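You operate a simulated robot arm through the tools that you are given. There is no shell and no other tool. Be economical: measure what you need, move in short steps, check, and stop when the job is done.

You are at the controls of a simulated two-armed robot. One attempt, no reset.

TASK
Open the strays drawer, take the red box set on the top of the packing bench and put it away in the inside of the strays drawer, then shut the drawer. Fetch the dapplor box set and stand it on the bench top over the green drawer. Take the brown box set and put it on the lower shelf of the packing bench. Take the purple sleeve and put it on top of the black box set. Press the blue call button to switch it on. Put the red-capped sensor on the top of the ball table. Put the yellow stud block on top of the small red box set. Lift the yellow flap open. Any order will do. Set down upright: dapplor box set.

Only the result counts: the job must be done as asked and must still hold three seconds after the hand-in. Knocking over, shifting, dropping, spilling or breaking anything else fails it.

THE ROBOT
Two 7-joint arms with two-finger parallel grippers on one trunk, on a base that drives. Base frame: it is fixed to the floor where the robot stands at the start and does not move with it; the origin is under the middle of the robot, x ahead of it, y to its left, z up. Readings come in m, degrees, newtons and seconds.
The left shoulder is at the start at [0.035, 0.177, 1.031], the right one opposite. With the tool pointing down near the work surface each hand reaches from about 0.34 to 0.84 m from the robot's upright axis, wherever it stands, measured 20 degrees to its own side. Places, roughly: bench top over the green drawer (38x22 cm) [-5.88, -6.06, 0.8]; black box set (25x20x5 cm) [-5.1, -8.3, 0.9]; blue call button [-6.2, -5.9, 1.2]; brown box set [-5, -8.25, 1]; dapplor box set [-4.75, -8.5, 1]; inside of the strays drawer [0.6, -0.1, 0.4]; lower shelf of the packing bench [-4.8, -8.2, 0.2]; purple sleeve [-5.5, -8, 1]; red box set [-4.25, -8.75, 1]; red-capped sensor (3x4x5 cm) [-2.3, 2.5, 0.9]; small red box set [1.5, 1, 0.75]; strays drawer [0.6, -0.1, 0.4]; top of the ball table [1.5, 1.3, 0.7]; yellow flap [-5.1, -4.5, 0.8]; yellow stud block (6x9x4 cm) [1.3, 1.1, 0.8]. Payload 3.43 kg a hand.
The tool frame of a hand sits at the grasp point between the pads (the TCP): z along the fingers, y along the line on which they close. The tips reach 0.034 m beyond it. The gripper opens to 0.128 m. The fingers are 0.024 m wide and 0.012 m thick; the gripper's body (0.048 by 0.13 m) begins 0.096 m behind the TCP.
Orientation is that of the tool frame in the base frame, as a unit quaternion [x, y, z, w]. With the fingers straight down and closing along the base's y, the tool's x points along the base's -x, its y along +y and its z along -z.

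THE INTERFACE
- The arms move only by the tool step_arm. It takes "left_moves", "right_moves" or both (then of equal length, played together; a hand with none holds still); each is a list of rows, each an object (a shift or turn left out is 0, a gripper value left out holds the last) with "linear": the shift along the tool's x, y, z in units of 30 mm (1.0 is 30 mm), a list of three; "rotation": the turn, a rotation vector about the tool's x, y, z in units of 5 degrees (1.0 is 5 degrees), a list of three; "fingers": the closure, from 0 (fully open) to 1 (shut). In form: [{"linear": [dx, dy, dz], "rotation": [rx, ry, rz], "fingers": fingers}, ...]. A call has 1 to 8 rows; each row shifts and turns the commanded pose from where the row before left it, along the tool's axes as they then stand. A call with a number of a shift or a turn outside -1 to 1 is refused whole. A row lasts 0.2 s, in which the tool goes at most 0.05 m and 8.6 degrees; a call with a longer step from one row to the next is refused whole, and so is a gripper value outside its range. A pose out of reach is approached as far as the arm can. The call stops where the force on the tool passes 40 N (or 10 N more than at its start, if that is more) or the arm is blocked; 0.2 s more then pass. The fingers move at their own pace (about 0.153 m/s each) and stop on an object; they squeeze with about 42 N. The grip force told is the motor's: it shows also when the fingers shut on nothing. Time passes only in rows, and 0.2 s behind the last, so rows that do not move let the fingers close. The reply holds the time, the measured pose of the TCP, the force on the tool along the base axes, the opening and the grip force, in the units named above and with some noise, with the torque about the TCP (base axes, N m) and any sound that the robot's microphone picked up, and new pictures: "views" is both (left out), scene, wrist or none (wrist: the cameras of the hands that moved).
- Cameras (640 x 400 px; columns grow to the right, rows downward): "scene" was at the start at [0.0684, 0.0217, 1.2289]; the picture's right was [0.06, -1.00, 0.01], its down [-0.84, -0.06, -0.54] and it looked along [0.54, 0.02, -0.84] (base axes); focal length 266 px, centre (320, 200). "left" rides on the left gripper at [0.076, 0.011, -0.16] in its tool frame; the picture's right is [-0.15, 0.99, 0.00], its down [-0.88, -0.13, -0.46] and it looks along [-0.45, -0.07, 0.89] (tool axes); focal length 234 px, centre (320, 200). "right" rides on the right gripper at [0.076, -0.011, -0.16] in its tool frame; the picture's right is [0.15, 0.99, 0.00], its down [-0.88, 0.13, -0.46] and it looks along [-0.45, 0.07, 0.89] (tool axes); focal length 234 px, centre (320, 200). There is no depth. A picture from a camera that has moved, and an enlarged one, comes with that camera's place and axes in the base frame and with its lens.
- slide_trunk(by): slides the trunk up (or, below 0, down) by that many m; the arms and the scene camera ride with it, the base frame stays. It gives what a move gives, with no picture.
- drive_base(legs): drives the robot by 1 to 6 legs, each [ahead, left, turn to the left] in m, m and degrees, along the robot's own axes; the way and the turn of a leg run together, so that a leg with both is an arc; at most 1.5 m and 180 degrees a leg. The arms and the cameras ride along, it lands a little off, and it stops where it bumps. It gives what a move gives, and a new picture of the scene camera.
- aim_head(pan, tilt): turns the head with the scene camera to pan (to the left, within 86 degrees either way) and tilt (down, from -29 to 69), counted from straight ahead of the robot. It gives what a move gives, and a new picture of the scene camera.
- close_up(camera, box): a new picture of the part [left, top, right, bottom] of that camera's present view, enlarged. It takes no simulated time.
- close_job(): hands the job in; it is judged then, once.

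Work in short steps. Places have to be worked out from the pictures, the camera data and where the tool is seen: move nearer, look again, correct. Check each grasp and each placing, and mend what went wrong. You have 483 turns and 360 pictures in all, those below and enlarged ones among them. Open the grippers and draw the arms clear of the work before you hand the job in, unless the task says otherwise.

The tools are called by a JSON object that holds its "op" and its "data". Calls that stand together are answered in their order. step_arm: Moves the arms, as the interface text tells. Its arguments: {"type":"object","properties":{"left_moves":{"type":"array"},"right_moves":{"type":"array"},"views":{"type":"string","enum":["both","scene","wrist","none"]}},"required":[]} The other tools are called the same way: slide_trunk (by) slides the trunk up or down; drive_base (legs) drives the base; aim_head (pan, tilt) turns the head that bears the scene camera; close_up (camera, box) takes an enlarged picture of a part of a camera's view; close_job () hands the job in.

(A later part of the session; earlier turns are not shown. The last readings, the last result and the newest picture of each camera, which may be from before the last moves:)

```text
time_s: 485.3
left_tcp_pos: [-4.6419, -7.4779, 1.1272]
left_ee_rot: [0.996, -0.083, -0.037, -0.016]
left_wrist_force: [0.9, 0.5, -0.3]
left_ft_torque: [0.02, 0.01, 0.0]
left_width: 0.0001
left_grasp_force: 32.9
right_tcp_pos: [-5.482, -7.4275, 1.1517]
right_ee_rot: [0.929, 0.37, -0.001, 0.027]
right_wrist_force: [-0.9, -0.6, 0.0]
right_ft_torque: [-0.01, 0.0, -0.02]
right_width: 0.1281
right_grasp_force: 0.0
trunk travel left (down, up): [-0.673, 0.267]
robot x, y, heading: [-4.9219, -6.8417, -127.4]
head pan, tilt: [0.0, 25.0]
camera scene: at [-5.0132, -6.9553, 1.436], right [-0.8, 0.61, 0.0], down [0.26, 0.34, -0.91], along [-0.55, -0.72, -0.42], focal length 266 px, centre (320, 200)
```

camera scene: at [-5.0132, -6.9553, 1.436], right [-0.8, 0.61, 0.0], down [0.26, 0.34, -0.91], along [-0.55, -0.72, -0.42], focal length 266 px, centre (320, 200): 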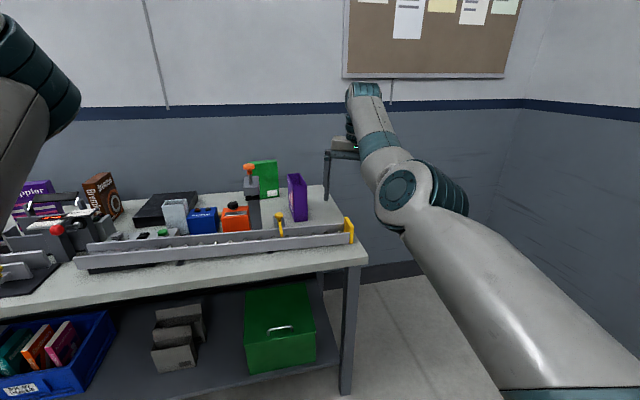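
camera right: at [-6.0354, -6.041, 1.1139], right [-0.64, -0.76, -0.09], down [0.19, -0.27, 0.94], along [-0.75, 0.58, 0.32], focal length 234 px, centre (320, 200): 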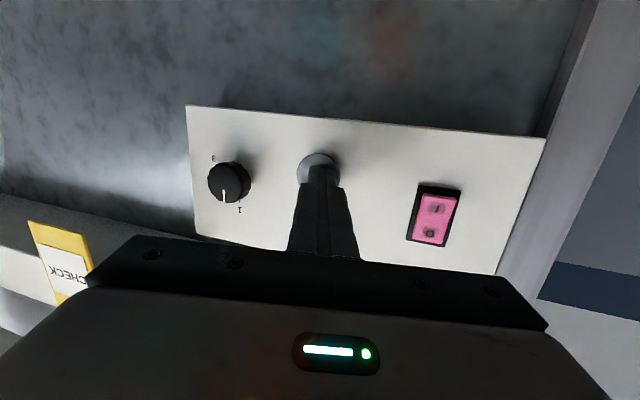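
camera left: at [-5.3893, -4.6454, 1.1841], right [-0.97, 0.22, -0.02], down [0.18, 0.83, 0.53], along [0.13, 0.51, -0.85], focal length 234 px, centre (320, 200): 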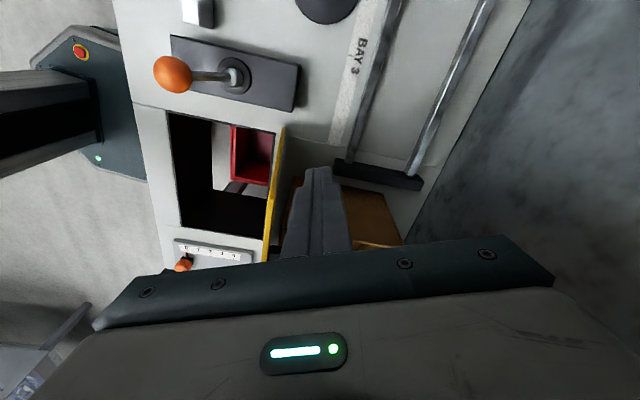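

The right arm is straight and singular again; use the earlier escape: tilt forward, then up and inward.

{"op": "step_arm", "data": {"right_moves": [{"rotation": [0, -1, 0], "linear": [1, 0, -0.5]}, {"rotation": [0, -1, 0], "linear": [1, 0, -0.5]}, {"rotation": [0, -1, 0], "linear": [1, 0, -0.5]}, {"rotation": [0, -1, 0], "linear": [1, 0, -0.5]}, {"rotation": [0, -1, 0], "linear": [1, 0, -0.5]}, {"rotation": [0, -1, 0], "linear": [1, 0, -0.5]}, {"rotation": [0, -1, 0], "linear": [1, 0, -0.5]}, {"rotation": [0, -1, 0], "linear": [1, 0, -0.5]}], "views": "none"}}

{"op": "step_arm", "data": {"right_moves": [{"linear": [-0.65, 0, -0.75]}, {"linear": [-0.65, 0, -0.75]}, {"linear": [-0.65, 0, -0.75]}, {"linear": [-0.65, 0, -0.75]}, {"linear": [0.71, 0, -0.64]}, {"linear": [0.71, 0, -0.64]}, {"linear": [0.71, 0, -0.64]}, {"linear": [0.71, 0, -0.64]}], "views": "none"}}

```text
time_s: 487.1
left_tcp_pos: [-4.641, -7.4785, 1.1284]
left_ee_rot: [0.996, -0.084, -0.038, -0.016]
left_wrist_force: [0.0, -0.3, -0.3]
left_ft_torque: [0.06, 0.01, 0.0]
left_width: 0.0
left_grasp_force: 33.6
right_tcp_pos: [-5.4201, -7.4208, 1.1841]
right_ee_rot: [0.871, 0.34, -0.32, 0.154]
right_wrist_force: [0.0, -0.3, -0.3]
right_ft_torque: [0.04, -0.01, 0.03]
right_width: 0.128
right_grasp_force: 0.1
right hand out of reach, approached as far as the arm can: row 1, 2, 3, 4, 5, 6, 7, 8
trunk travel left (down, up): [-0.673, 0.267]
robot x, y, heading: [-4.9264, -6.8428, -127.1]
head pan, tilt: [0.0, 25.0]
```

```text
time_s: 488.9
left_tcp_pos: [-4.6409, -7.4788, 1.1272]
left_ee_rot: [0.996, -0.083, -0.037, -0.017]
left_wrist_force: [-1.1, -0.3, -0.1]
left_ft_torque: [-0.02, -0.01, 0.01]
left_width: 0.0
left_grasp_force: 32.9
right_tcp_pos: [-5.4267, -7.4426, 1.295]
right_ee_rot: [0.872, 0.339, -0.318, 0.153]
right_wrist_force: [0.3, 0.3, 0.0]
right_ft_torque: [0.02, -0.04, -0.02]
right_width: 0.1282
right_grasp_force: 0.1
right hand out of reach, approached as far as the arm can: row 1, 2, 3, 5, 6, 7, 8
trunk travel left (down, up): [-0.673, 0.267]
robot x, y, heading: [-4.926, -6.8403, -127.3]
head pan, tilt: [0.0, 25.0]
```

Try a sideways sweep to the left then inward/up.

{"op": "step_arm", "data": {"right_moves": [{"linear": [0.3, 1, 0]}, {"linear": [0.3, 1, 0]}, {"linear": [0.3, 1, 0]}, {"linear": [0.3, 1, 0]}, {"linear": [0.3, 1, 0]}, {"linear": [0.5, 0.5, -0.6]}, {"linear": [0.71, 0, -0.64]}, {"linear": [0.71, 0, -0.64]}], "views": "none"}}

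{"op": "step_arm", "data": {"right_moves": [{"linear": [0.9, 0, 0.3]}, {"linear": [0.9, 0, 0.3]}, {"linear": [0.71, 0, -0.64]}, {"linear": [0.71, 0, -0.64]}, {"linear": [0.71, 0, -0.64]}, {"linear": [0.71, 0, -0.64]}], "views": "scene"}}

```text
time_s: 490.7
left_tcp_pos: [-4.6399, -7.4776, 1.1277]
left_ee_rot: [0.996, -0.083, -0.037, -0.016]
left_wrist_force: [0.1, 0.5, -0.5]
left_ft_torque: [0.03, -0.03, -0.03]
left_width: 0.0001
left_grasp_force: 33.0
right_tcp_pos: [-5.23, -7.4799, 1.2777]
right_ee_rot: [0.872, 0.338, -0.319, 0.152]
right_wrist_force: [-0.4, 0.4, 0.4]
right_ft_torque: [-0.04, 0.0, 0.0]
right_width: 0.1282
right_grasp_force: 0.1
trunk travel left (down, up): [-0.673, 0.267]
robot x, y, heading: [-4.9253, -6.8426, -127.6]
head pan, tilt: [0.0, 25.0]
```

```text
time_s: 492.1
left_tcp_pos: [-4.6411, -7.4761, 1.1292]
left_ee_rot: [0.996, -0.083, -0.038, -0.017]
left_wrist_force: [-0.1, -0.6, -0.3]
left_ft_torque: [-0.01, 0.0, 0.04]
left_width: 0.0002
left_grasp_force: 32.8
right_tcp_pos: [-5.1231, -7.3828, 1.2331]
right_ee_rot: [0.872, 0.339, -0.318, 0.153]
right_wrist_force: [-0.1, 0.5, 0.2]
right_ft_torque: [-0.01, 0.03, -0.01]
right_width: 0.1281
right_grasp_force: 0.0
trunk travel left (down, up): [-0.673, 0.267]
robot x, y, heading: [-4.925, -6.8397, -127.4]
head pan, tilt: [0.0, 25.0]
camera scene: at [-5.012, -6.9542, 1.4362], right [-0.8, 0.61, 0.0], down [0.26, 0.34, -0.91], along [-0.55, -0.72, -0.42], focal length 266 px, centre (320, 200)
```

scene: 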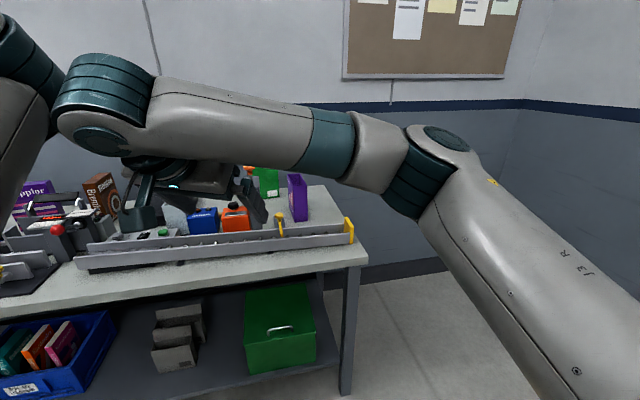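

Unlocked. Level the tool and bring the hand to the right.

{"op": "step_arm", "data": {"right_moves": [{"rotation": [0, 0.92, -0.2], "linear": [0.2, -0.9, 0]}, {"rotation": [0, 0.92, -0.2], "linear": [0.2, -0.9, 0]}, {"rotation": [0, 0.92, -0.2], "linear": [0.2, -0.9, 0]}, {"rotation": [0, 0.92, -0.2], "linear": [0.2, -0.9, 0]}, {"rotation": [0, 0.92, -0.2], "linear": [0.2, -0.9, 0]}, {"rotation": [0, 0.92, -0.2], "linear": [0.2, -0.9, 0]}, {"rotation": [0, 0.92, -0.2], "linear": [0.2, -0.9, 0]}, {"rotation": [0, 0.92, -0.2], "linear": [0.2, -0.9, 0]}], "views": "scene"}}

```text
time_s: 493.9
left_tcp_pos: [-4.6421, -7.4782, 1.1283]
left_ee_rot: [0.996, -0.083, -0.036, -0.017]
left_wrist_force: [-0.4, 0.0, -0.4]
left_ft_torque: [-0.01, -0.03, 0.0]
left_width: 0.0001
left_grasp_force: 32.4
right_tcp_pos: [-5.2487, -7.2054, 1.2073]
right_ee_rot: [0.902, 0.429, -0.035, 0.016]
right_wrist_force: [1.4, 0.4, 0.6]
right_ft_torque: [0.02, 0.01, -0.02]
right_width: 0.1281
right_grasp_force: 0.1
trunk travel left (down, up): [-0.673, 0.267]
robot x, y, heading: [-4.9234, -6.8403, -127.2]
head pan, tilt: [0.0, 25.0]
camera scene: at [-5.0144, -6.9544, 1.436], right [-0.8, 0.61, 0.0], down [0.26, 0.34, -0.91], along [-0.55, -0.72, -0.42], focal length 266 px, centre (320, 200)
```

scene: 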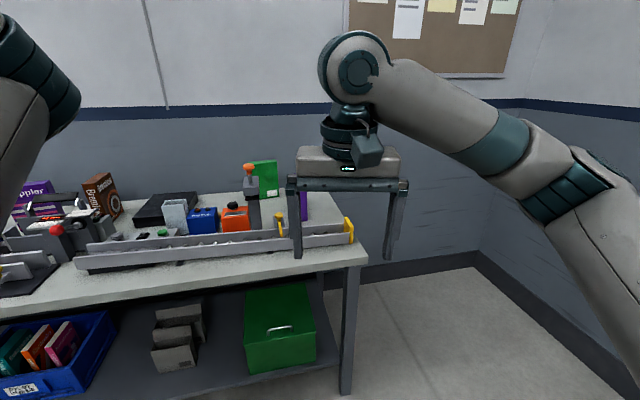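

Now survey the packing bench objects.

{"op": "close_up", "data": {"camera": "scene", "box": [0, 130, 320, 330]}}

{"op": "aim_head", "data": {"pan": 45, "tilt": 25}}

```text
2.00 times, centred on (160, 230) of scene
camera zoom: at [-5.0144, -6.9544, 1.436], right [-0.8, 0.61, 0.0], down [0.26, 0.34, -0.91], along [-0.55, -0.72, -0.42], focal length 531 px, centre (640, 140)
```

zoom: 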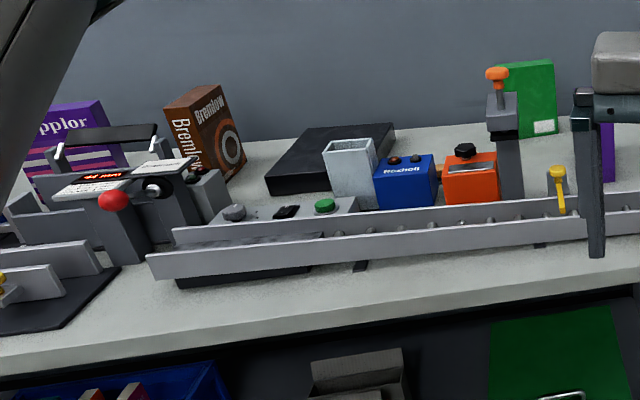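

```text
time_s: 495.0
left_tcp_pos: [-4.6413, -7.4793, 1.1285]
left_ee_rot: [0.996, -0.084, -0.037, -0.016]
left_wrist_force: [0.0, -0.3, 0.7]
left_ft_torque: [0.02, -0.02, 0.01]
left_width: 0.0
left_grasp_force: 33.5
right_tcp_pos: [-5.2485, -7.2076, 1.2068]
right_ee_rot: [0.903, 0.428, -0.037, 0.016]
right_wrist_force: [-0.1, 0.4, -0.4]
right_ft_torque: [-0.01, -0.03, -0.02]
right_width: 0.128
right_grasp_force: 0.1
trunk travel left (down, up): [-0.673, 0.267]
robot x, y, heading: [-4.9243, -6.8407, -127.5]
head pan, tilt: [45.0, 25.0]
camera scene: at [-4.9452, -6.9732, 1.436], right [-0.99, -0.13, 0.0], down [-0.06, 0.42, -0.91], along [0.12, -0.9, -0.42], focal length 266 px, centre (320, 200)
```

scene: 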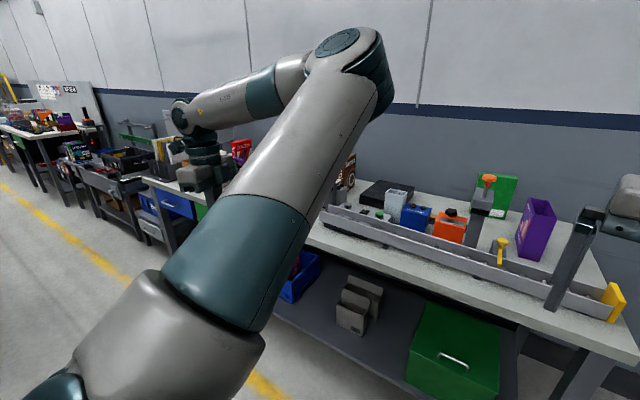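

The purple sleeve, black set, brown Bremlow, Dapplor and further-left red set are all identified. Move the left hand back alongside so it won't hit bench objects.

{"op": "step_arm", "data": {"left_moves": [{"linear": [0.45, -0.88, 0]}, {"linear": [0.45, -0.88, 0]}, {"linear": [0.45, -0.88, 0]}, {"linear": [0.45, -0.88, 0]}, {"linear": [0.45, -0.88, 0]}, {"linear": [0.45, -0.88, 0]}, {"linear": [0.45, -0.88, 0]}, {"linear": [0.45, -0.88, 0]}], "views": "scene"}}

```text
time_s: 496.8
left_tcp_pos: [-4.4982, -7.286, 1.1258]
left_ee_rot: [0.996, -0.084, -0.038, -0.017]
left_wrist_force: [0.5, 1.1, -0.2]
left_ft_torque: [-0.04, 0.0, 0.0]
left_width: 0.0
left_grasp_force: 33.1
right_tcp_pos: [-5.2468, -7.2064, 1.2074]
right_ee_rot: [0.903, 0.428, -0.038, 0.016]
right_wrist_force: [0.3, 0.6, 0.7]
right_ft_torque: [-0.02, 0.0, -0.02]
right_width: 0.1279
right_grasp_force: 0.1
trunk travel left (down, up): [-0.673, 0.267]
robot x, y, heading: [-4.9244, -6.8427, -127.5]
head pan, tilt: [45.0, 25.0]
camera scene: at [-4.9438, -6.9717, 1.4362], right [-0.99, -0.13, 0.0], down [-0.06, 0.42, -0.91], along [0.12, -0.9, -0.42], focal length 266 px, centre (320, 200)
```

scene: 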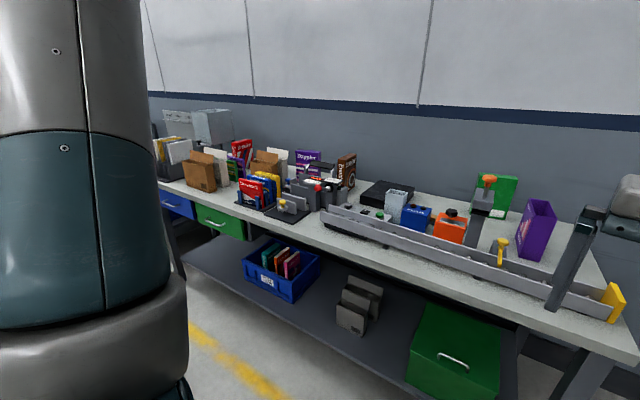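

Clear view now. Zoom into the middle of the bench.

{"op": "close_up", "data": {"camera": "scene", "box": [180, 120, 440, 283]}}

```text
2.45 times, centred on (310, 202) of scene
camera zoom: at [-4.9438, -6.9717, 1.4362], right [-0.99, -0.13, 0.0], down [-0.06, 0.42, -0.91], along [0.12, -0.9, -0.42], focal length 652 px, centre (344, 196)
```

zoom: 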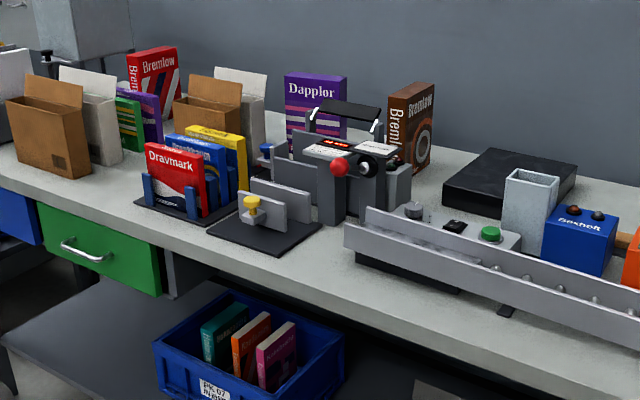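

Positions: sleeve ≈(-5.58,-7.83), black ≈(-5.12,-8.24), brown ≈(-4.90,-8.34). Drive up to the bench in front of the sleeve.

{"op": "drive_base", "data": {"legs": [[0, 0, 6.5], [0, 0.11, 0], [0.42, 0, 0]]}}

{"op": "aim_head", "data": {"pan": 0, "tilt": 45}}

```text
time_s: 500.7
left_tcp_pos: [-4.5747, -7.654, 1.1258]
left_ee_rot: [0.999, -0.031, -0.039, -0.014]
left_wrist_force: [0.0, 0.6, -0.6]
left_ft_torque: [0.02, 0.01, -0.01]
left_width: 0.0
left_grasp_force: 32.9
right_tcp_pos: [-5.3301, -7.652, 1.2073]
right_ee_rot: [0.878, 0.477, -0.036, 0.017]
right_wrist_force: [0.5, 0.1, 1.0]
right_ft_torque: [-0.01, -0.01, -0.03]
right_width: 0.1277
right_grasp_force: 0.0
trunk travel left (down, up): [-0.673, 0.267]
robot x, y, heading: [-5.0478, -7.2542, -121.4]
head pan, tilt: [45.0, 25.0]
camera scene: at [-5.0519, -7.3872, 1.4361], right [-0.97, -0.24, 0.0], down [-0.1, 0.41, -0.91], along [0.21, -0.88, -0.42], focal length 266 px, centre (320, 200)
```

scene: 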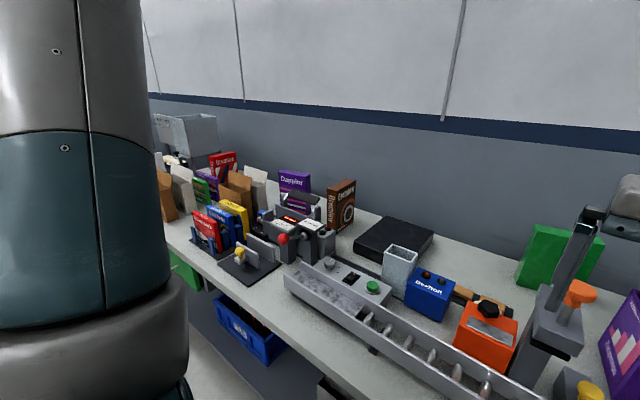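

```text
time_s: 501.8
left_tcp_pos: [-4.5749, -7.6537, 1.1262]
left_ee_rot: [0.999, -0.03, -0.039, -0.014]
left_wrist_force: [-1.2, -0.7, -0.6]
left_ft_torque: [-0.04, 0.04, 0.01]
left_width: 0.0001
left_grasp_force: 33.0
right_tcp_pos: [-5.3294, -7.6532, 1.2062]
right_ee_rot: [0.879, 0.476, -0.037, 0.018]
right_wrist_force: [0.7, -0.4, 0.2]
right_ft_torque: [0.02, -0.02, 0.0]
right_width: 0.128
right_grasp_force: 0.1
trunk travel left (down, up): [-0.673, 0.267]
robot x, y, heading: [-5.0496, -7.2554, -121.3]
head pan, tilt: [0.0, 45.0]
camera scene: at [-5.1162, -7.3677, 1.4055], right [-0.85, 0.52, 0.0], down [0.37, 0.6, -0.71], along [-0.37, -0.6, -0.71], focal length 266 px, centre (320, 200)
```

scene: 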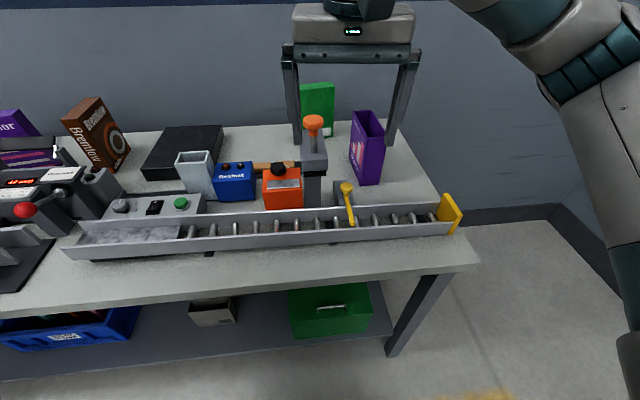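

Zoom on the sleeve and the black box set.

{"op": "close_up", "data": {"camera": "scene", "box": [320, 90, 416, 200]}}

{"op": "close_up", "data": {"camera": "scene", "box": [40, 80, 240, 205]}}

```text
3.64 times, centred on (368, 145) of scene
camera zoom: at [-5.1162, -7.3677, 1.4055], right [-0.85, 0.52, 0.0], down [0.37, 0.6, -0.71], along [-0.37, -0.6, -0.71], focal length 966 px, centre (146, 400)
```

zoom: 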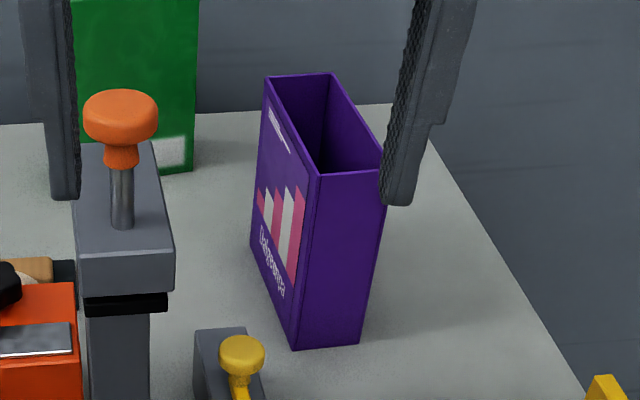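

```text
3.20 times, centred on (140, 142) of scene
camera zoom: at [-5.1162, -7.3677, 1.4055], right [-0.85, 0.52, 0.0], down [0.37, 0.6, -0.71], along [-0.37, -0.6, -0.71], focal length 850 px, centre (896, 384)
```

zoom: 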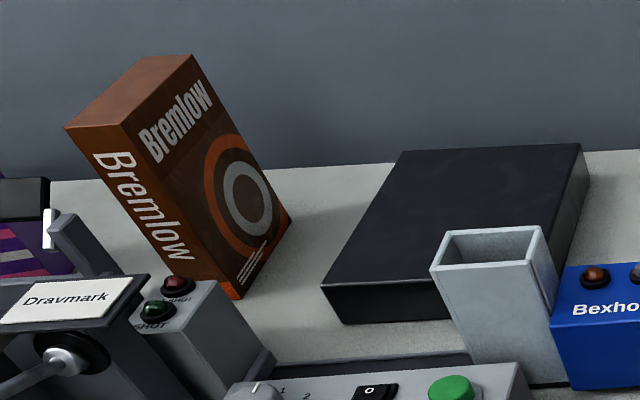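

Sleeve: 0.055 thick, 0.16 deep, axis heading ≈-113.6°, centre ≈(-5.612,-7.90), top z≈1.01. Move closer and position the right hand above it.

{"op": "drive_base", "data": {"legs": [[0.08, -0.04, 0]]}}

{"op": "step_arm", "data": {"right_moves": [{"linear": [-0.9, -0.6, 0.1], "rotation": [0, 0, -0.5]}, {"linear": [-0.9, -0.6, 0.1], "rotation": [0, 0, -0.5]}, {"linear": [-0.9, -0.6, 0.1], "rotation": [0, 0, -0.5]}, {"linear": [-0.9, -0.6, 0.1], "rotation": [0, 0, -0.5]}], "views": "wrist"}}

```text
time_s: 502.8
left_tcp_pos: [-4.617, -7.6796, 1.1252]
left_ee_rot: [0.999, -0.03, -0.038, -0.015]
left_wrist_force: [-0.8, 0.0, 0.0]
left_ft_torque: [0.02, -0.06, -0.02]
left_width: 0.0
left_grasp_force: 32.7
right_tcp_pos: [-5.3598, -7.6736, 1.206]
right_ee_rot: [0.869, 0.494, -0.024, 0.017]
right_wrist_force: [21.8, 15.8, 0.3]
right_ft_torque: [0.51, -0.75, 1.75]
right_width: 0.1276
right_grasp_force: 0.0
trunk travel left (down, up): [-0.673, 0.267]
robot x, y, heading: [-5.0873, -7.2781, -121.4]
head pan, tilt: [0.0, 45.0]
stopped in leg 1: the force on the tool passed its limit at 86 N (the readings are from after the stop); the commanded pose is now the measured one
camera scene: at [-5.1579, -7.3937, 1.4053], right [-0.86, 0.52, 0.0], down [0.37, 0.6, -0.71], along [-0.37, -0.6, -0.71], focal length 266 px, centre (320, 200)
```

scene: 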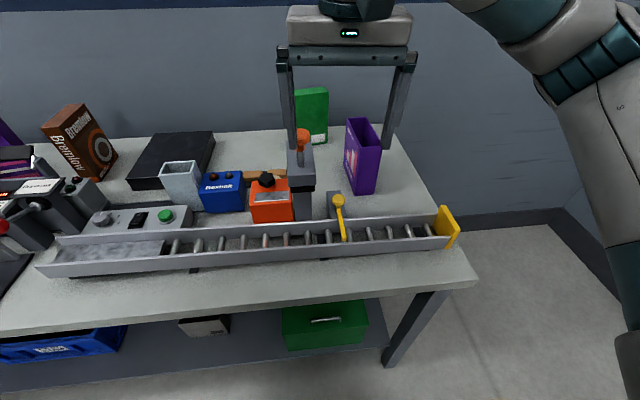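

```text
time_s: 503.1
left_tcp_pos: [-4.6137, -7.676, 1.1256]
left_ee_rot: [0.999, -0.03, -0.039, -0.014]
left_wrist_force: [0.0, 0.1, 0.4]
left_ft_torque: [0.09, -0.13, -0.02]
left_width: 0.0
left_grasp_force: 33.1
right_tcp_pos: [-5.3641, -7.6776, 1.2065]
right_ee_rot: [0.858, 0.513, -0.019, 0.015]
right_wrist_force: [30.2, 28.7, 1.0]
right_ft_torque: [0.99, -1.01, 2.76]
right_width: 0.1281
right_grasp_force: 0.1
trunk travel left (down, up): [-0.673, 0.267]
robot x, y, heading: [-5.0852, -7.2812, -121.1]
head pan, tilt: [0.0, 45.0]
stopped in row 1 (right hand): the force on the tool passed its limit at 54 N (the readings are from after the stop); the commanded pose is now the measured one
camera right: at [-5.3363, -7.5967, 1.3627], right [0.94, -0.34, 0.0], down [-0.29, -0.82, 0.5], along [-0.17, -0.47, -0.87], focal length 234 px, centre (320, 200)
```

right: 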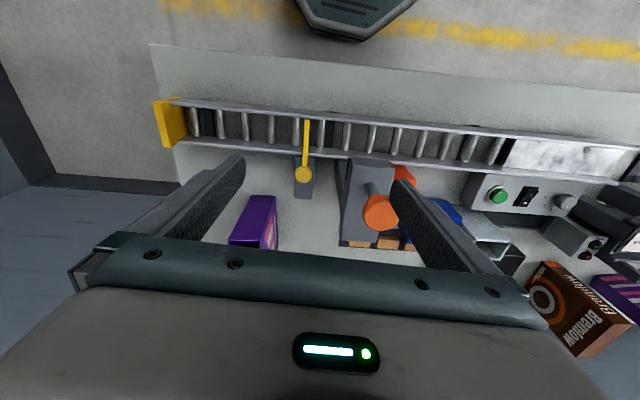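

The finger hit the orange-knobbed press handle. Back off at once, then raise the hand.

{"op": "drive_base", "data": {"legs": [[-0.06, 0, 0]]}}

{"op": "close_up", "data": {"camera": "scene", "box": [240, 80, 400, 220]}}

```text
time_s: 504.1
left_tcp_pos: [-4.5865, -7.6304, 1.1261]
left_ee_rot: [0.999, -0.029, -0.038, -0.016]
left_wrist_force: [-0.6, 0.2, -0.5]
left_ft_torque: [0.03, -0.02, 0.01]
left_width: 0.0
left_grasp_force: 32.8
right_tcp_pos: [-5.3413, -7.6325, 1.2045]
right_ee_rot: [0.863, 0.505, -0.022, 0.015]
right_wrist_force: [-0.3, 0.3, 0.2]
right_ft_torque: [0.02, -0.02, 0.0]
right_width: 0.1279
right_grasp_force: 0.0
trunk travel left (down, up): [-0.673, 0.267]
robot x, y, heading: [-5.0568, -7.2311, -121.1]
head pan, tilt: [0.0, 45.0]
camera scene: at [-5.1287, -7.346, 1.4049], right [-0.86, 0.52, 0.0], down [0.37, 0.61, -0.7], along [-0.36, -0.6, -0.71], focal length 266 px, centre (320, 200)
```

scene: 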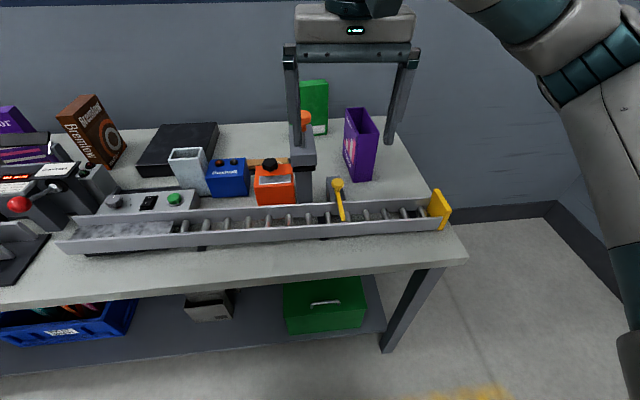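

```text
2.86 times, centred on (320, 150) of scene
camera zoom: at [-5.1287, -7.346, 1.4049], right [-0.86, 0.52, 0.0], down [0.37, 0.61, -0.7], along [-0.36, -0.6, -0.71], focal length 759 px, centre (320, 343)
```

zoom: 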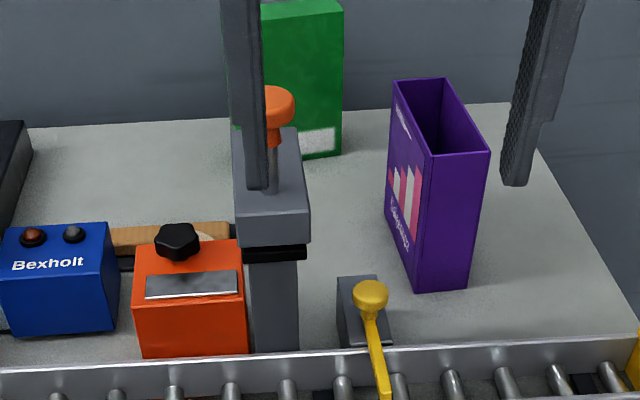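

The press looks unchanged. Raise and shift the hand right so it clears the press, narrow the fingers, then advance.

{"op": "step_arm", "data": {"right_moves": [{"linear": [0, -0.9, -0.8], "rotation": [0, 0, -0.28], "fingers": 0.2}, {"linear": [0, -0.9, -0.8], "rotation": [0, 0, -0.28]}, {"linear": [0, -0.9, -0.8], "rotation": [0, 0, -0.28]}, {"linear": [0, -0.9, -0.6], "rotation": [0, 0, -0.28]}], "views": "none"}}

{"op": "drive_base", "data": {"legs": [[0.11, 0, 0]]}}

{"op": "step_arm", "data": {"right_moves": [{"linear": [-0.9, 0, 0]}, {"linear": [-0.9, 0, 0]}, {"linear": [-0.9, 0, 0]}, {"linear": [-0.9, 0, 0]}], "views": "both"}}

```text
time_s: 505.1
left_tcp_pos: [-4.5855, -7.6276, 1.1274]
left_ee_rot: [0.999, -0.029, -0.038, -0.014]
left_wrist_force: [-0.1, 0.1, 0.2]
left_ft_torque: [-0.02, -0.02, -0.06]
left_width: 0.0
left_grasp_force: 32.8
right_tcp_pos: [-5.4354, -7.5742, 1.2974]
right_ee_rot: [0.837, 0.547, -0.024, 0.015]
right_wrist_force: [0.7, 0.2, 0.0]
right_ft_torque: [0.03, -0.06, -0.01]
right_width: 0.1023
right_grasp_force: 0.2
trunk travel left (down, up): [-0.673, 0.267]
robot x, y, heading: [-5.0552, -7.229, -121.5]
head pan, tilt: [0.0, 45.0]
```

```text
time_s: 506.3
left_tcp_pos: [-4.6411, -7.7198, 1.1255]
left_ee_rot: [0.999, -0.029, -0.039, -0.014]
left_wrist_force: [-0.3, 0.3, -0.4]
left_ft_torque: [0.04, 0.02, 0.01]
left_width: 0.0002
left_grasp_force: 33.1
right_tcp_pos: [-5.4903, -7.6683, 1.2972]
right_ee_rot: [0.837, 0.547, -0.023, 0.014]
right_wrist_force: [-0.4, -0.3, -0.1]
right_ft_torque: [-0.02, -0.04, -0.01]
right_width: 0.1024
right_grasp_force: 0.0
trunk travel left (down, up): [-0.673, 0.267]
robot x, y, heading: [-5.1136, -7.3239, -121.3]
head pan, tilt: [0.0, 45.0]
camera scene: at [-5.1827, -7.4361, 1.4056], right [-0.86, 0.52, 0.0], down [0.37, 0.6, -0.71], along [-0.37, -0.61, -0.71], focal length 266 px, centre (320, 200)
```

scene: 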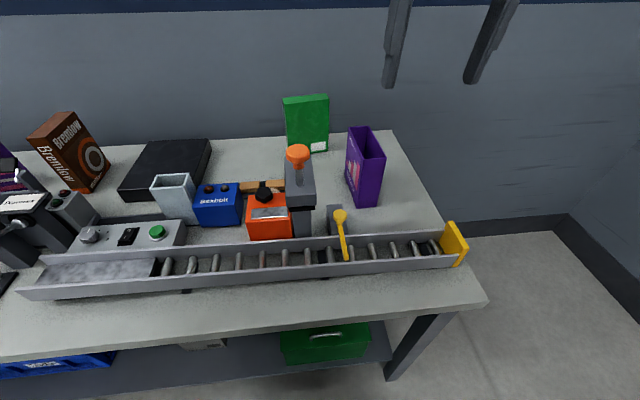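

```text
time_s: 507.3
left_tcp_pos: [-4.6402, -7.7229, 1.1258]
left_ee_rot: [0.999, -0.029, -0.039, -0.015]
left_wrist_force: [0.1, -0.6, 0.3]
left_ft_torque: [0.03, -0.01, 0.02]
left_width: 0.0
left_grasp_force: 33.2
right_tcp_pos: [-5.534, -7.7689, 1.3019]
right_ee_rot: [0.837, 0.546, -0.024, 0.015]
right_wrist_force: [-0.4, -0.5, 0.7]
right_ft_torque: [0.03, -0.03, 0.03]
right_width: 0.1024
right_grasp_force: 0.0
trunk travel left (down, up): [-0.673, 0.267]
robot x, y, heading: [-5.1105, -7.3225, -121.0]
head pan, tilt: [0.0, 45.0]
camera scene: at [-5.1826, -7.4374, 1.4054], right [-0.86, 0.52, 0.0], down [0.37, 0.61, -0.71], along [-0.37, -0.6, -0.71], focal length 266 px, centre (320, 200)
camera right: at [-5.5106, -7.6859, 1.4587], right [0.96, -0.26, -0.01], down [-0.22, -0.83, 0.5], along [-0.14, -0.48, -0.86], focal length 234 px, centre (320, 200)
```

scene: 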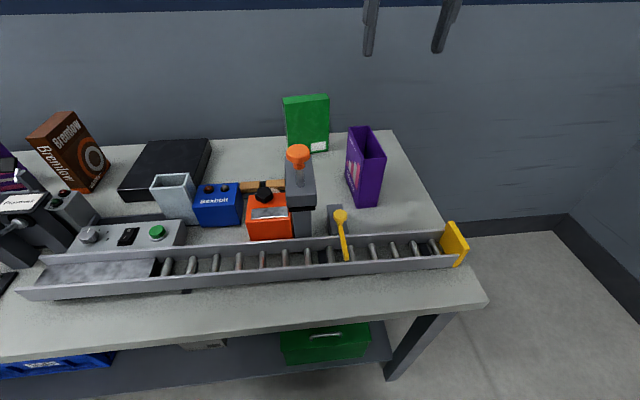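
right: 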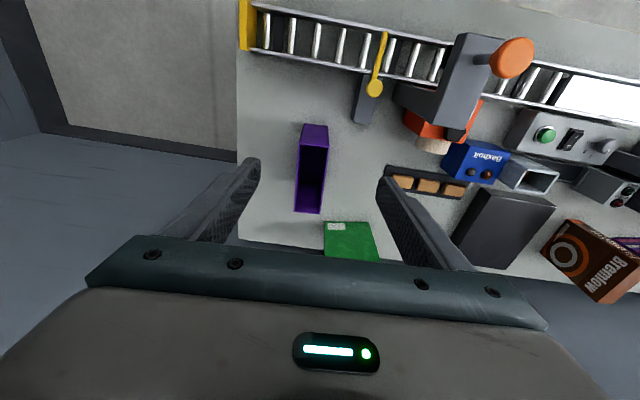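

The sleeve's opening centre is ≈(-5.585,-7.866), axis ≈-107°. Align and descend part-way.

{"op": "step_arm", "data": {"right_moves": [{"linear": [-0.9, -0.06, 0.5], "rotation": [0, 0, -0.34]}, {"linear": [-0.9, -0.06, 0.5], "rotation": [0, 0, -0.34]}, {"linear": [-0.9, -0.06, 0.5], "rotation": [0, 0, -0.34]}, {"linear": [-0.9, -0.06, 0.5], "rotation": [0, 0, -0.34]}, {"linear": [0, 0, 1]}, {"linear": [0, 0, 1]}, {"linear": [0, 0, 1]}, {"linear": [0, 0, 1]}], "views": "wrist"}}

```text
time_s: 509.1
left_tcp_pos: [-4.6422, -7.7204, 1.1259]
left_ee_rot: [0.999, -0.028, -0.038, -0.015]
left_wrist_force: [1.0, 0.6, 0.8]
left_ft_torque: [0.02, -0.02, -0.01]
left_width: 0.0002
left_grasp_force: 32.8
right_tcp_pos: [-5.5837, -7.874, 1.13]
right_ee_rot: [0.803, 0.595, -0.024, 0.013]
right_wrist_force: [0.2, -1.2, 0.0]
right_ft_torque: [0.0, -0.04, 0.01]
right_width: 0.1024
right_grasp_force: 0.1
trunk travel left (down, up): [-0.673, 0.267]
robot x, y, heading: [-5.1159, -7.3282, -121.3]
head pan, tilt: [0.0, 45.0]
camera right: at [-5.5689, -7.7897, 1.2851], right [0.99, -0.15, -0.01], down [-0.12, -0.86, 0.5], along [-0.09, -0.5, -0.86], focal length 234 px, centre (320, 200)
```

right: 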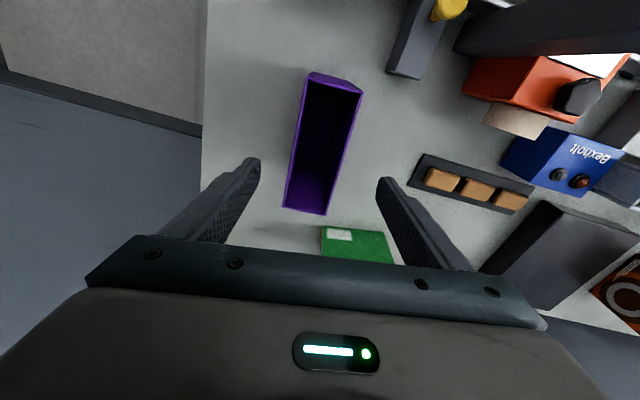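

Centred; rotate back 6.6° and descend to grip height.

{"op": "step_arm", "data": {"right_moves": [{"linear": [0, 0, 0.9], "rotation": [0, 0, 0.45]}, {"linear": [0, 0, 0.9], "rotation": [0, 0, 0.45]}, {"linear": [0.1, 0, 0.9], "rotation": [0, 0, 0.42]}, {"linear": [0.1, 0, 0.9]}, {"linear": [0.1, 0, 0.9]}, {"linear": [0, 0, 0.5]}], "views": "wrist"}}

```text
time_s: 510.5
left_tcp_pos: [-4.6415, -7.7229, 1.126]
left_ee_rot: [0.999, -0.029, -0.038, -0.015]
left_wrist_force: [-0.4, 0.6, 0.1]
left_ft_torque: [-0.01, 0.04, -0.02]
left_width: 0.0
left_grasp_force: 32.9
right_tcp_pos: [-5.5843, -7.8732, 0.9778]
right_ee_rot: [0.837, 0.547, -0.023, 0.015]
right_wrist_force: [0.1, -0.1, -0.4]
right_ft_torque: [0.01, 0.0, 0.01]
right_width: 0.1026
right_grasp_force: 0.0
trunk travel left (down, up): [-0.673, 0.267]
robot x, y, heading: [-5.1142, -7.3248, -121.2]
head pan, tilt: [0.0, 45.0]
camera right: at [-5.5617, -7.7909, 1.1345], right [0.97, -0.26, -0.01], down [-0.22, -0.84, 0.5], along [-0.14, -0.48, -0.86], focal length 234 px, centre (320, 200)
```

right: 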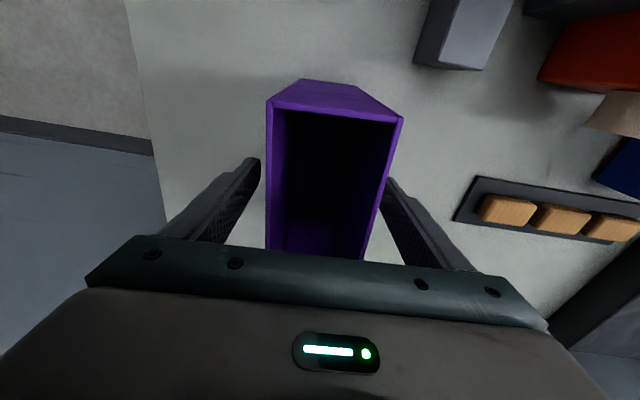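

Straddled. Close and lift.

{"op": "step_arm", "data": {"right_moves": [{"fingers": 1}, {"fingers": 1}, {"fingers": 1}, {"linear": [0, 0, -1]}, {"linear": [0, 0, -1]}], "views": "wrist"}}

```text
time_s: 511.7
left_tcp_pos: [-4.64, -7.7217, 1.1252]
left_ee_rot: [0.999, -0.03, -0.039, -0.014]
left_wrist_force: [-0.2, -0.1, 0.2]
left_ft_torque: [-0.07, 0.04, 0.02]
left_width: 0.0001
left_grasp_force: 32.7
right_tcp_pos: [-5.5813, -7.8684, 1.0401]
right_ee_rot: [0.836, 0.548, -0.023, 0.013]
right_wrist_force: [-0.3, 0.4, -1.9]
right_ft_torque: [0.01, -0.03, 0.02]
right_width: 0.0585
right_grasp_force: 41.4
trunk travel left (down, up): [-0.673, 0.267]
robot x, y, heading: [-5.1131, -7.3239, -121.1]
head pan, tilt: [0.0, 45.0]
camera right: at [-5.5587, -7.7861, 1.1954], right [0.97, -0.26, -0.01], down [-0.22, -0.84, 0.5], along [-0.14, -0.48, -0.86], focal length 234 px, centre (320, 200)
```

right: 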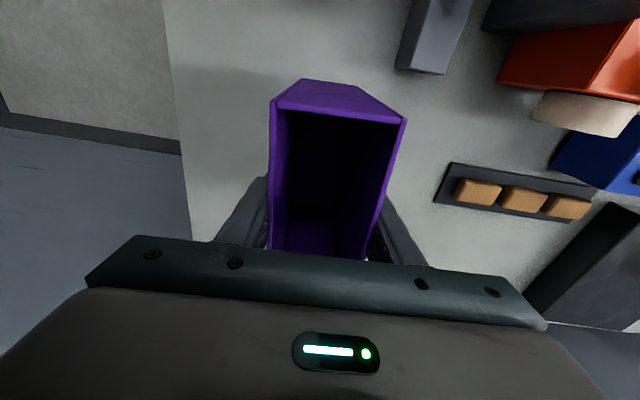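

Lifted. Raise well above the press (top ≈1.12) and retract a little, then slide left toward the black set.

{"op": "step_arm", "data": {"right_moves": [{"linear": [0.2, 0, -1]}, {"linear": [0.4, 0, -1]}, {"linear": [0.6, 0, -1]}, {"linear": [0.6, 0, -1]}, {"linear": [0.6, 0, -1]}, {"linear": [0.6, 0, -1]}, {"linear": [0.6, 0, -1]}, {"linear": [0.6, 0, -1]}], "views": "none"}}

{"op": "slide_trunk", "data": {"by": 0.08}}

{"op": "drive_base", "data": {"legs": [[0, 0.66, 0]]}}

```text
time_s: 513.5
left_tcp_pos: [-4.641, -7.7205, 1.1258]
left_ee_rot: [0.999, -0.029, -0.039, -0.015]
left_wrist_force: [-0.2, 0.3, -0.1]
left_ft_torque: [0.02, 0.01, 0.02]
left_width: 0.0
left_grasp_force: 32.8
right_tcp_pos: [-5.5243, -7.739, 1.275]
right_ee_rot: [0.836, 0.548, -0.024, 0.015]
right_wrist_force: [0.2, -0.7, -0.7]
right_ft_torque: [0.0, -0.01, -0.02]
right_width: 0.0583
right_grasp_force: 41.8
trunk travel left (down, up): [-0.673, 0.267]
robot x, y, heading: [-5.1168, -7.3237, -121.1]
head pan, tilt: [0.0, 45.0]
```

```text
time_s: 514.7
left_tcp_pos: [-4.6426, -7.7207, 1.2057]
left_ee_rot: [0.999, -0.03, -0.039, -0.015]
left_wrist_force: [0.5, 0.3, -0.2]
left_ft_torque: [-0.04, 0.0, 0.04]
left_width: 0.0
left_grasp_force: 32.9
right_tcp_pos: [-5.5257, -7.7417, 1.3527]
right_ee_rot: [0.836, 0.549, -0.024, 0.015]
right_wrist_force: [0.0, 0.7, -1.1]
right_ft_torque: [-0.02, 0.0, 0.02]
right_width: 0.0582
right_grasp_force: 41.8
trunk travel left (down, up): [-0.753, 0.187]
robot x, y, heading: [-5.1178, -7.326, -121.2]
head pan, tilt: [0.0, 45.0]
```

```text
time_s: 518.4
left_tcp_pos: [-4.0624, -8.0653, 1.2069]
left_ee_rot: [0.999, -0.027, -0.039, -0.016]
left_wrist_force: [0.2, -0.9, 0.5]
left_ft_torque: [0.0, 0.01, -0.02]
left_width: 0.0
left_grasp_force: 33.2
right_tcp_pos: [-4.9472, -8.0892, 1.3524]
right_ee_rot: [0.835, 0.55, -0.024, 0.014]
right_wrist_force: [0.6, -0.7, -0.2]
right_ft_torque: [0.03, -0.01, -0.01]
right_width: 0.058
right_grasp_force: 42.3
trunk travel left (down, up): [-0.753, 0.187]
robot x, y, heading: [-4.5365, -7.6701, -120.7]
head pan, tilt: [0.0, 45.0]
camera scene: at [-4.6062, -7.7831, 1.4855], right [-0.86, 0.51, 0.0], down [0.36, 0.61, -0.71], along [-0.36, -0.61, -0.71], focal length 266 px, centre (320, 200)
```

scene: 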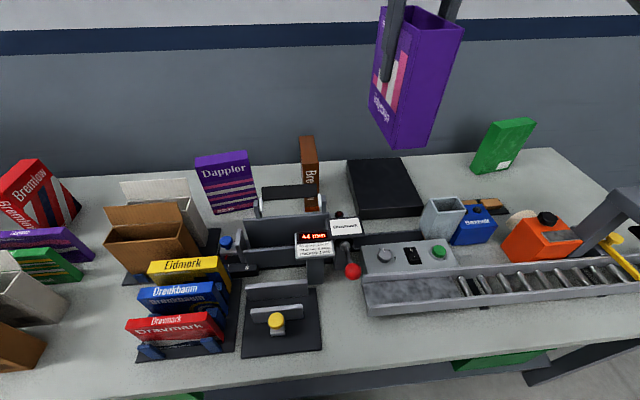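

Excellent view; black set centre ≈(-5.12,-8.245). Move the sleeve above it.

{"op": "step_arm", "data": {"right_moves": [{"linear": [-1, -0.45, 0.2]}, {"linear": [-1, -0.45, 0.2]}, {"linear": [-1, -0.45, 0.2]}, {"linear": [-1, -0.45, 0.2]}, {"linear": [-1, -0.45, 0.2]}, {"linear": [-1, -0.45, 0.2]}, {"linear": [-1, -0.45, 0.2]}], "views": "both"}}

```text
time_s: 520.0
left_tcp_pos: [-4.0603, -8.0674, 1.2034]
left_ee_rot: [0.999, -0.027, -0.04, -0.016]
left_wrist_force: [0.0, -0.8, 0.5]
left_ft_torque: [0.03, 0.03, -0.02]
left_width: 0.0002
left_grasp_force: 32.8
right_tcp_pos: [-5.1151, -8.2494, 1.3229]
right_ee_rot: [0.834, 0.552, -0.025, 0.013]
right_wrist_force: [0.0, 0.5, -1.5]
right_ft_torque: [0.01, -0.02, -0.02]
right_width: 0.0582
right_grasp_force: 42.1
trunk travel left (down, up): [-0.753, 0.187]
robot x, y, heading: [-4.5369, -7.675, -120.9]
head pan, tilt: [0.0, 45.0]
camera scene: at [-4.6028, -7.7859, 1.4853], right [-0.86, 0.51, 0.0], down [0.36, 0.61, -0.71], along [-0.36, -0.61, -0.71], focal length 266 px, centre (320, 200)
camera right: at [-5.0917, -8.1673, 1.4789], right [0.97, -0.25, -0.01], down [-0.21, -0.84, 0.5], along [-0.14, -0.48, -0.86], focal length 234 px, centre (320, 200)
```

scene: 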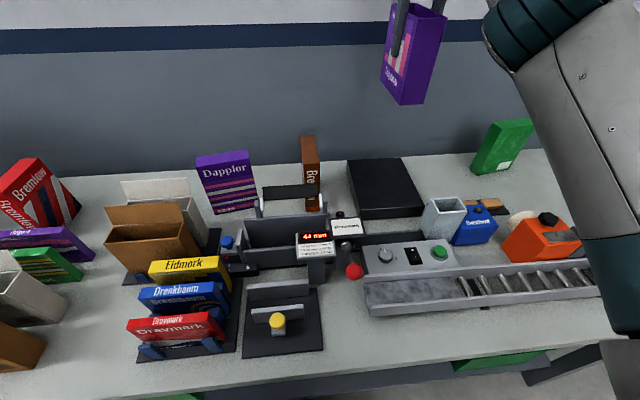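
right: 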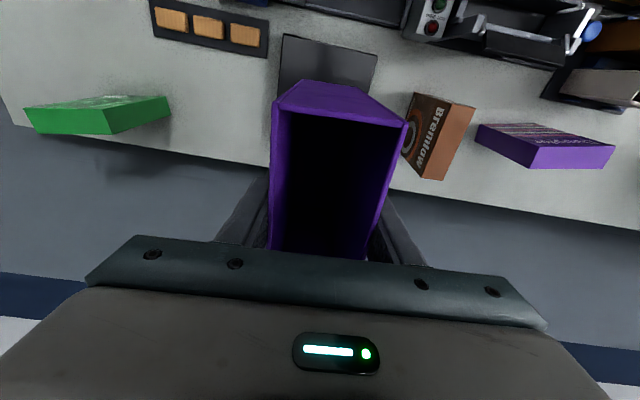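

The sleeve is right above the black set and aligned. Descend most of the way.

{"op": "step_arm", "data": {"right_moves": [{"linear": [0.06, 0, 1]}, {"linear": [0.06, 0, 1]}, {"linear": [0.06, 0, 1]}, {"linear": [0.06, 0, 1]}, {"linear": [0.06, 0, 1]}, {"linear": [0.06, 0, 1]}, {"linear": [0.06, 0, 1]}, {"linear": [0.06, 0, 1]}], "views": "scene"}}

```text
time_s: 521.8
left_tcp_pos: [-4.0621, -8.0651, 1.205]
left_ee_rot: [0.999, -0.026, -0.038, -0.015]
left_wrist_force: [-1.2, 0.1, -0.3]
left_ft_torque: [-0.02, -0.02, -0.03]
left_width: 0.0001
left_grasp_force: 33.2
right_tcp_pos: [-5.1185, -8.2443, 1.0806]
right_ee_rot: [0.835, 0.55, -0.024, 0.015]
right_wrist_force: [-0.2, 0.3, -0.7]
right_ft_torque: [-0.01, 0.0, 0.0]
right_width: 0.0577
right_grasp_force: 41.5
trunk travel left (down, up): [-0.753, 0.187]
robot x, y, heading: [-4.533, -7.6686, -120.8]
head pan, tilt: [0.0, 45.0]
camera scene: at [-4.6058, -7.784, 1.4855], right [-0.86, 0.51, 0.0], down [0.36, 0.61, -0.71], along [-0.36, -0.61, -0.71], focal length 266 px, centre (320, 200)
```

scene: 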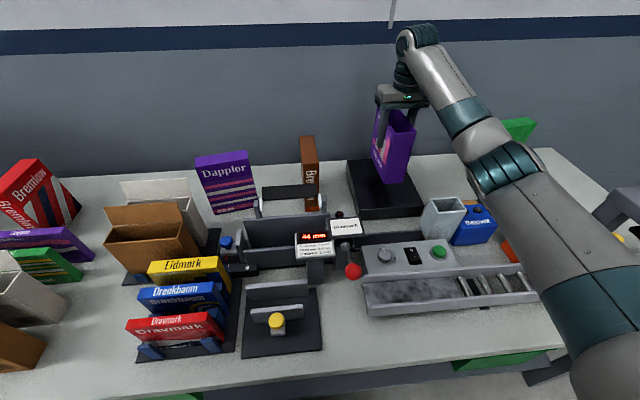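

Looks right over it. Lower in small steps to contact.

{"op": "step_arm", "data": {"right_moves": [{"linear": [0, 0, 0.6]}, {"linear": [0, 0, 0.5]}, {"linear": [0, 0, 0.3]}, {"linear": [0, 0, 0.2]}], "views": "none"}}

```text
time_s: 522.8
left_tcp_pos: [-4.063, -8.0655, 1.2064]
left_ee_rot: [0.999, -0.025, -0.039, -0.015]
left_wrist_force: [-0.2, 1.2, -0.6]
left_ft_torque: [0.03, 0.02, -0.04]
left_width: 0.0001
left_grasp_force: 32.9
right_tcp_pos: [-5.1199, -8.2482, 1.0335]
right_ee_rot: [0.834, 0.551, -0.024, 0.015]
right_wrist_force: [0.2, -0.2, -0.3]
right_ft_torque: [0.01, 0.02, -0.01]
right_width: 0.058
right_grasp_force: 41.7
trunk travel left (down, up): [-0.753, 0.187]
robot x, y, heading: [-4.534, -7.6693, -120.8]
head pan, tilt: [0.0, 45.0]
```

{"op": "step_arm", "data": {"right_moves": [{"linear": [0, 0, 0.2]}, {"linear": [0, 0, 0.2]}, {}], "views": "none"}}

```text
time_s: 523.6
left_tcp_pos: [-4.0604, -8.064, 1.2062]
left_ee_rot: [0.999, -0.027, -0.04, -0.015]
left_wrist_force: [0.5, 0.1, 0.1]
left_ft_torque: [0.01, -0.01, 0.03]
left_width: 0.0
left_grasp_force: 33.0
right_tcp_pos: [-5.1185, -8.2482, 1.0273]
right_ee_rot: [0.835, 0.549, -0.028, 0.016]
right_wrist_force: [-5.3, -0.9, 27.3]
right_ft_torque: [1.42, -0.32, 0.26]
right_width: 0.0582
right_grasp_force: 42.4
trunk travel left (down, up): [-0.753, 0.187]
robot x, y, heading: [-4.5387, -7.6719, -120.6]
head pan, tilt: [0.0, 45.0]
```

Contact at 27 N. Ease 2 mm, release, and rise.

{"op": "step_arm", "data": {"right_moves": [{"linear": [0, 0, -0.1]}, {"fingers": 0.3}, {"fingers": 0.3}, {"linear": [0, 0, -1]}, {"linear": [0, 0, -1]}, {"linear": [0, 0, -1]}, {"linear": [0, 0, -1]}], "views": "both"}}

```text
time_s: 525.2
left_tcp_pos: [-4.0613, -8.064, 1.2052]
left_ee_rot: [0.999, -0.026, -0.038, -0.016]
left_wrist_force: [0.5, 0.2, -0.3]
left_ft_torque: [0.0, 0.01, -0.02]
left_width: 0.0001
left_grasp_force: 32.8
right_tcp_pos: [-5.1162, -8.2447, 1.1464]
right_ee_rot: [0.835, 0.55, -0.025, 0.014]
right_wrist_force: [0.3, -0.3, 0.5]
right_ft_torque: [0.0, 0.0, -0.04]
right_width: 0.0896
right_grasp_force: 0.1
trunk travel left (down, up): [-0.753, 0.187]
robot x, y, heading: [-4.5339, -7.6728, -120.6]
head pan, tilt: [0.0, 45.0]
camera scene: at [-4.6046, -7.7834, 1.4854], right [-0.86, 0.51, 0.0], down [0.36, 0.61, -0.71], along [-0.36, -0.61, -0.71], focal length 266 px, centre (320, 200)
camera right: at [-5.0932, -8.162, 1.3023], right [0.97, -0.26, -0.01], down [-0.22, -0.84, 0.5], along [-0.14, -0.48, -0.86], focal length 234 px, centre (320, 200)
```

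scene: 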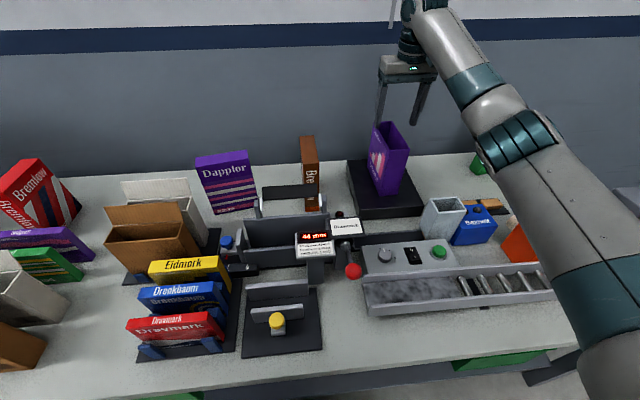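
right: 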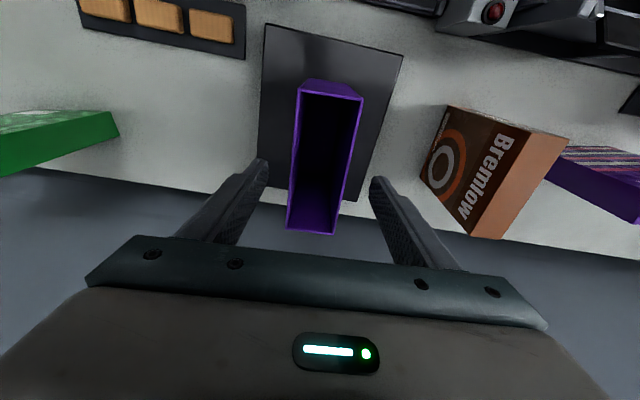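

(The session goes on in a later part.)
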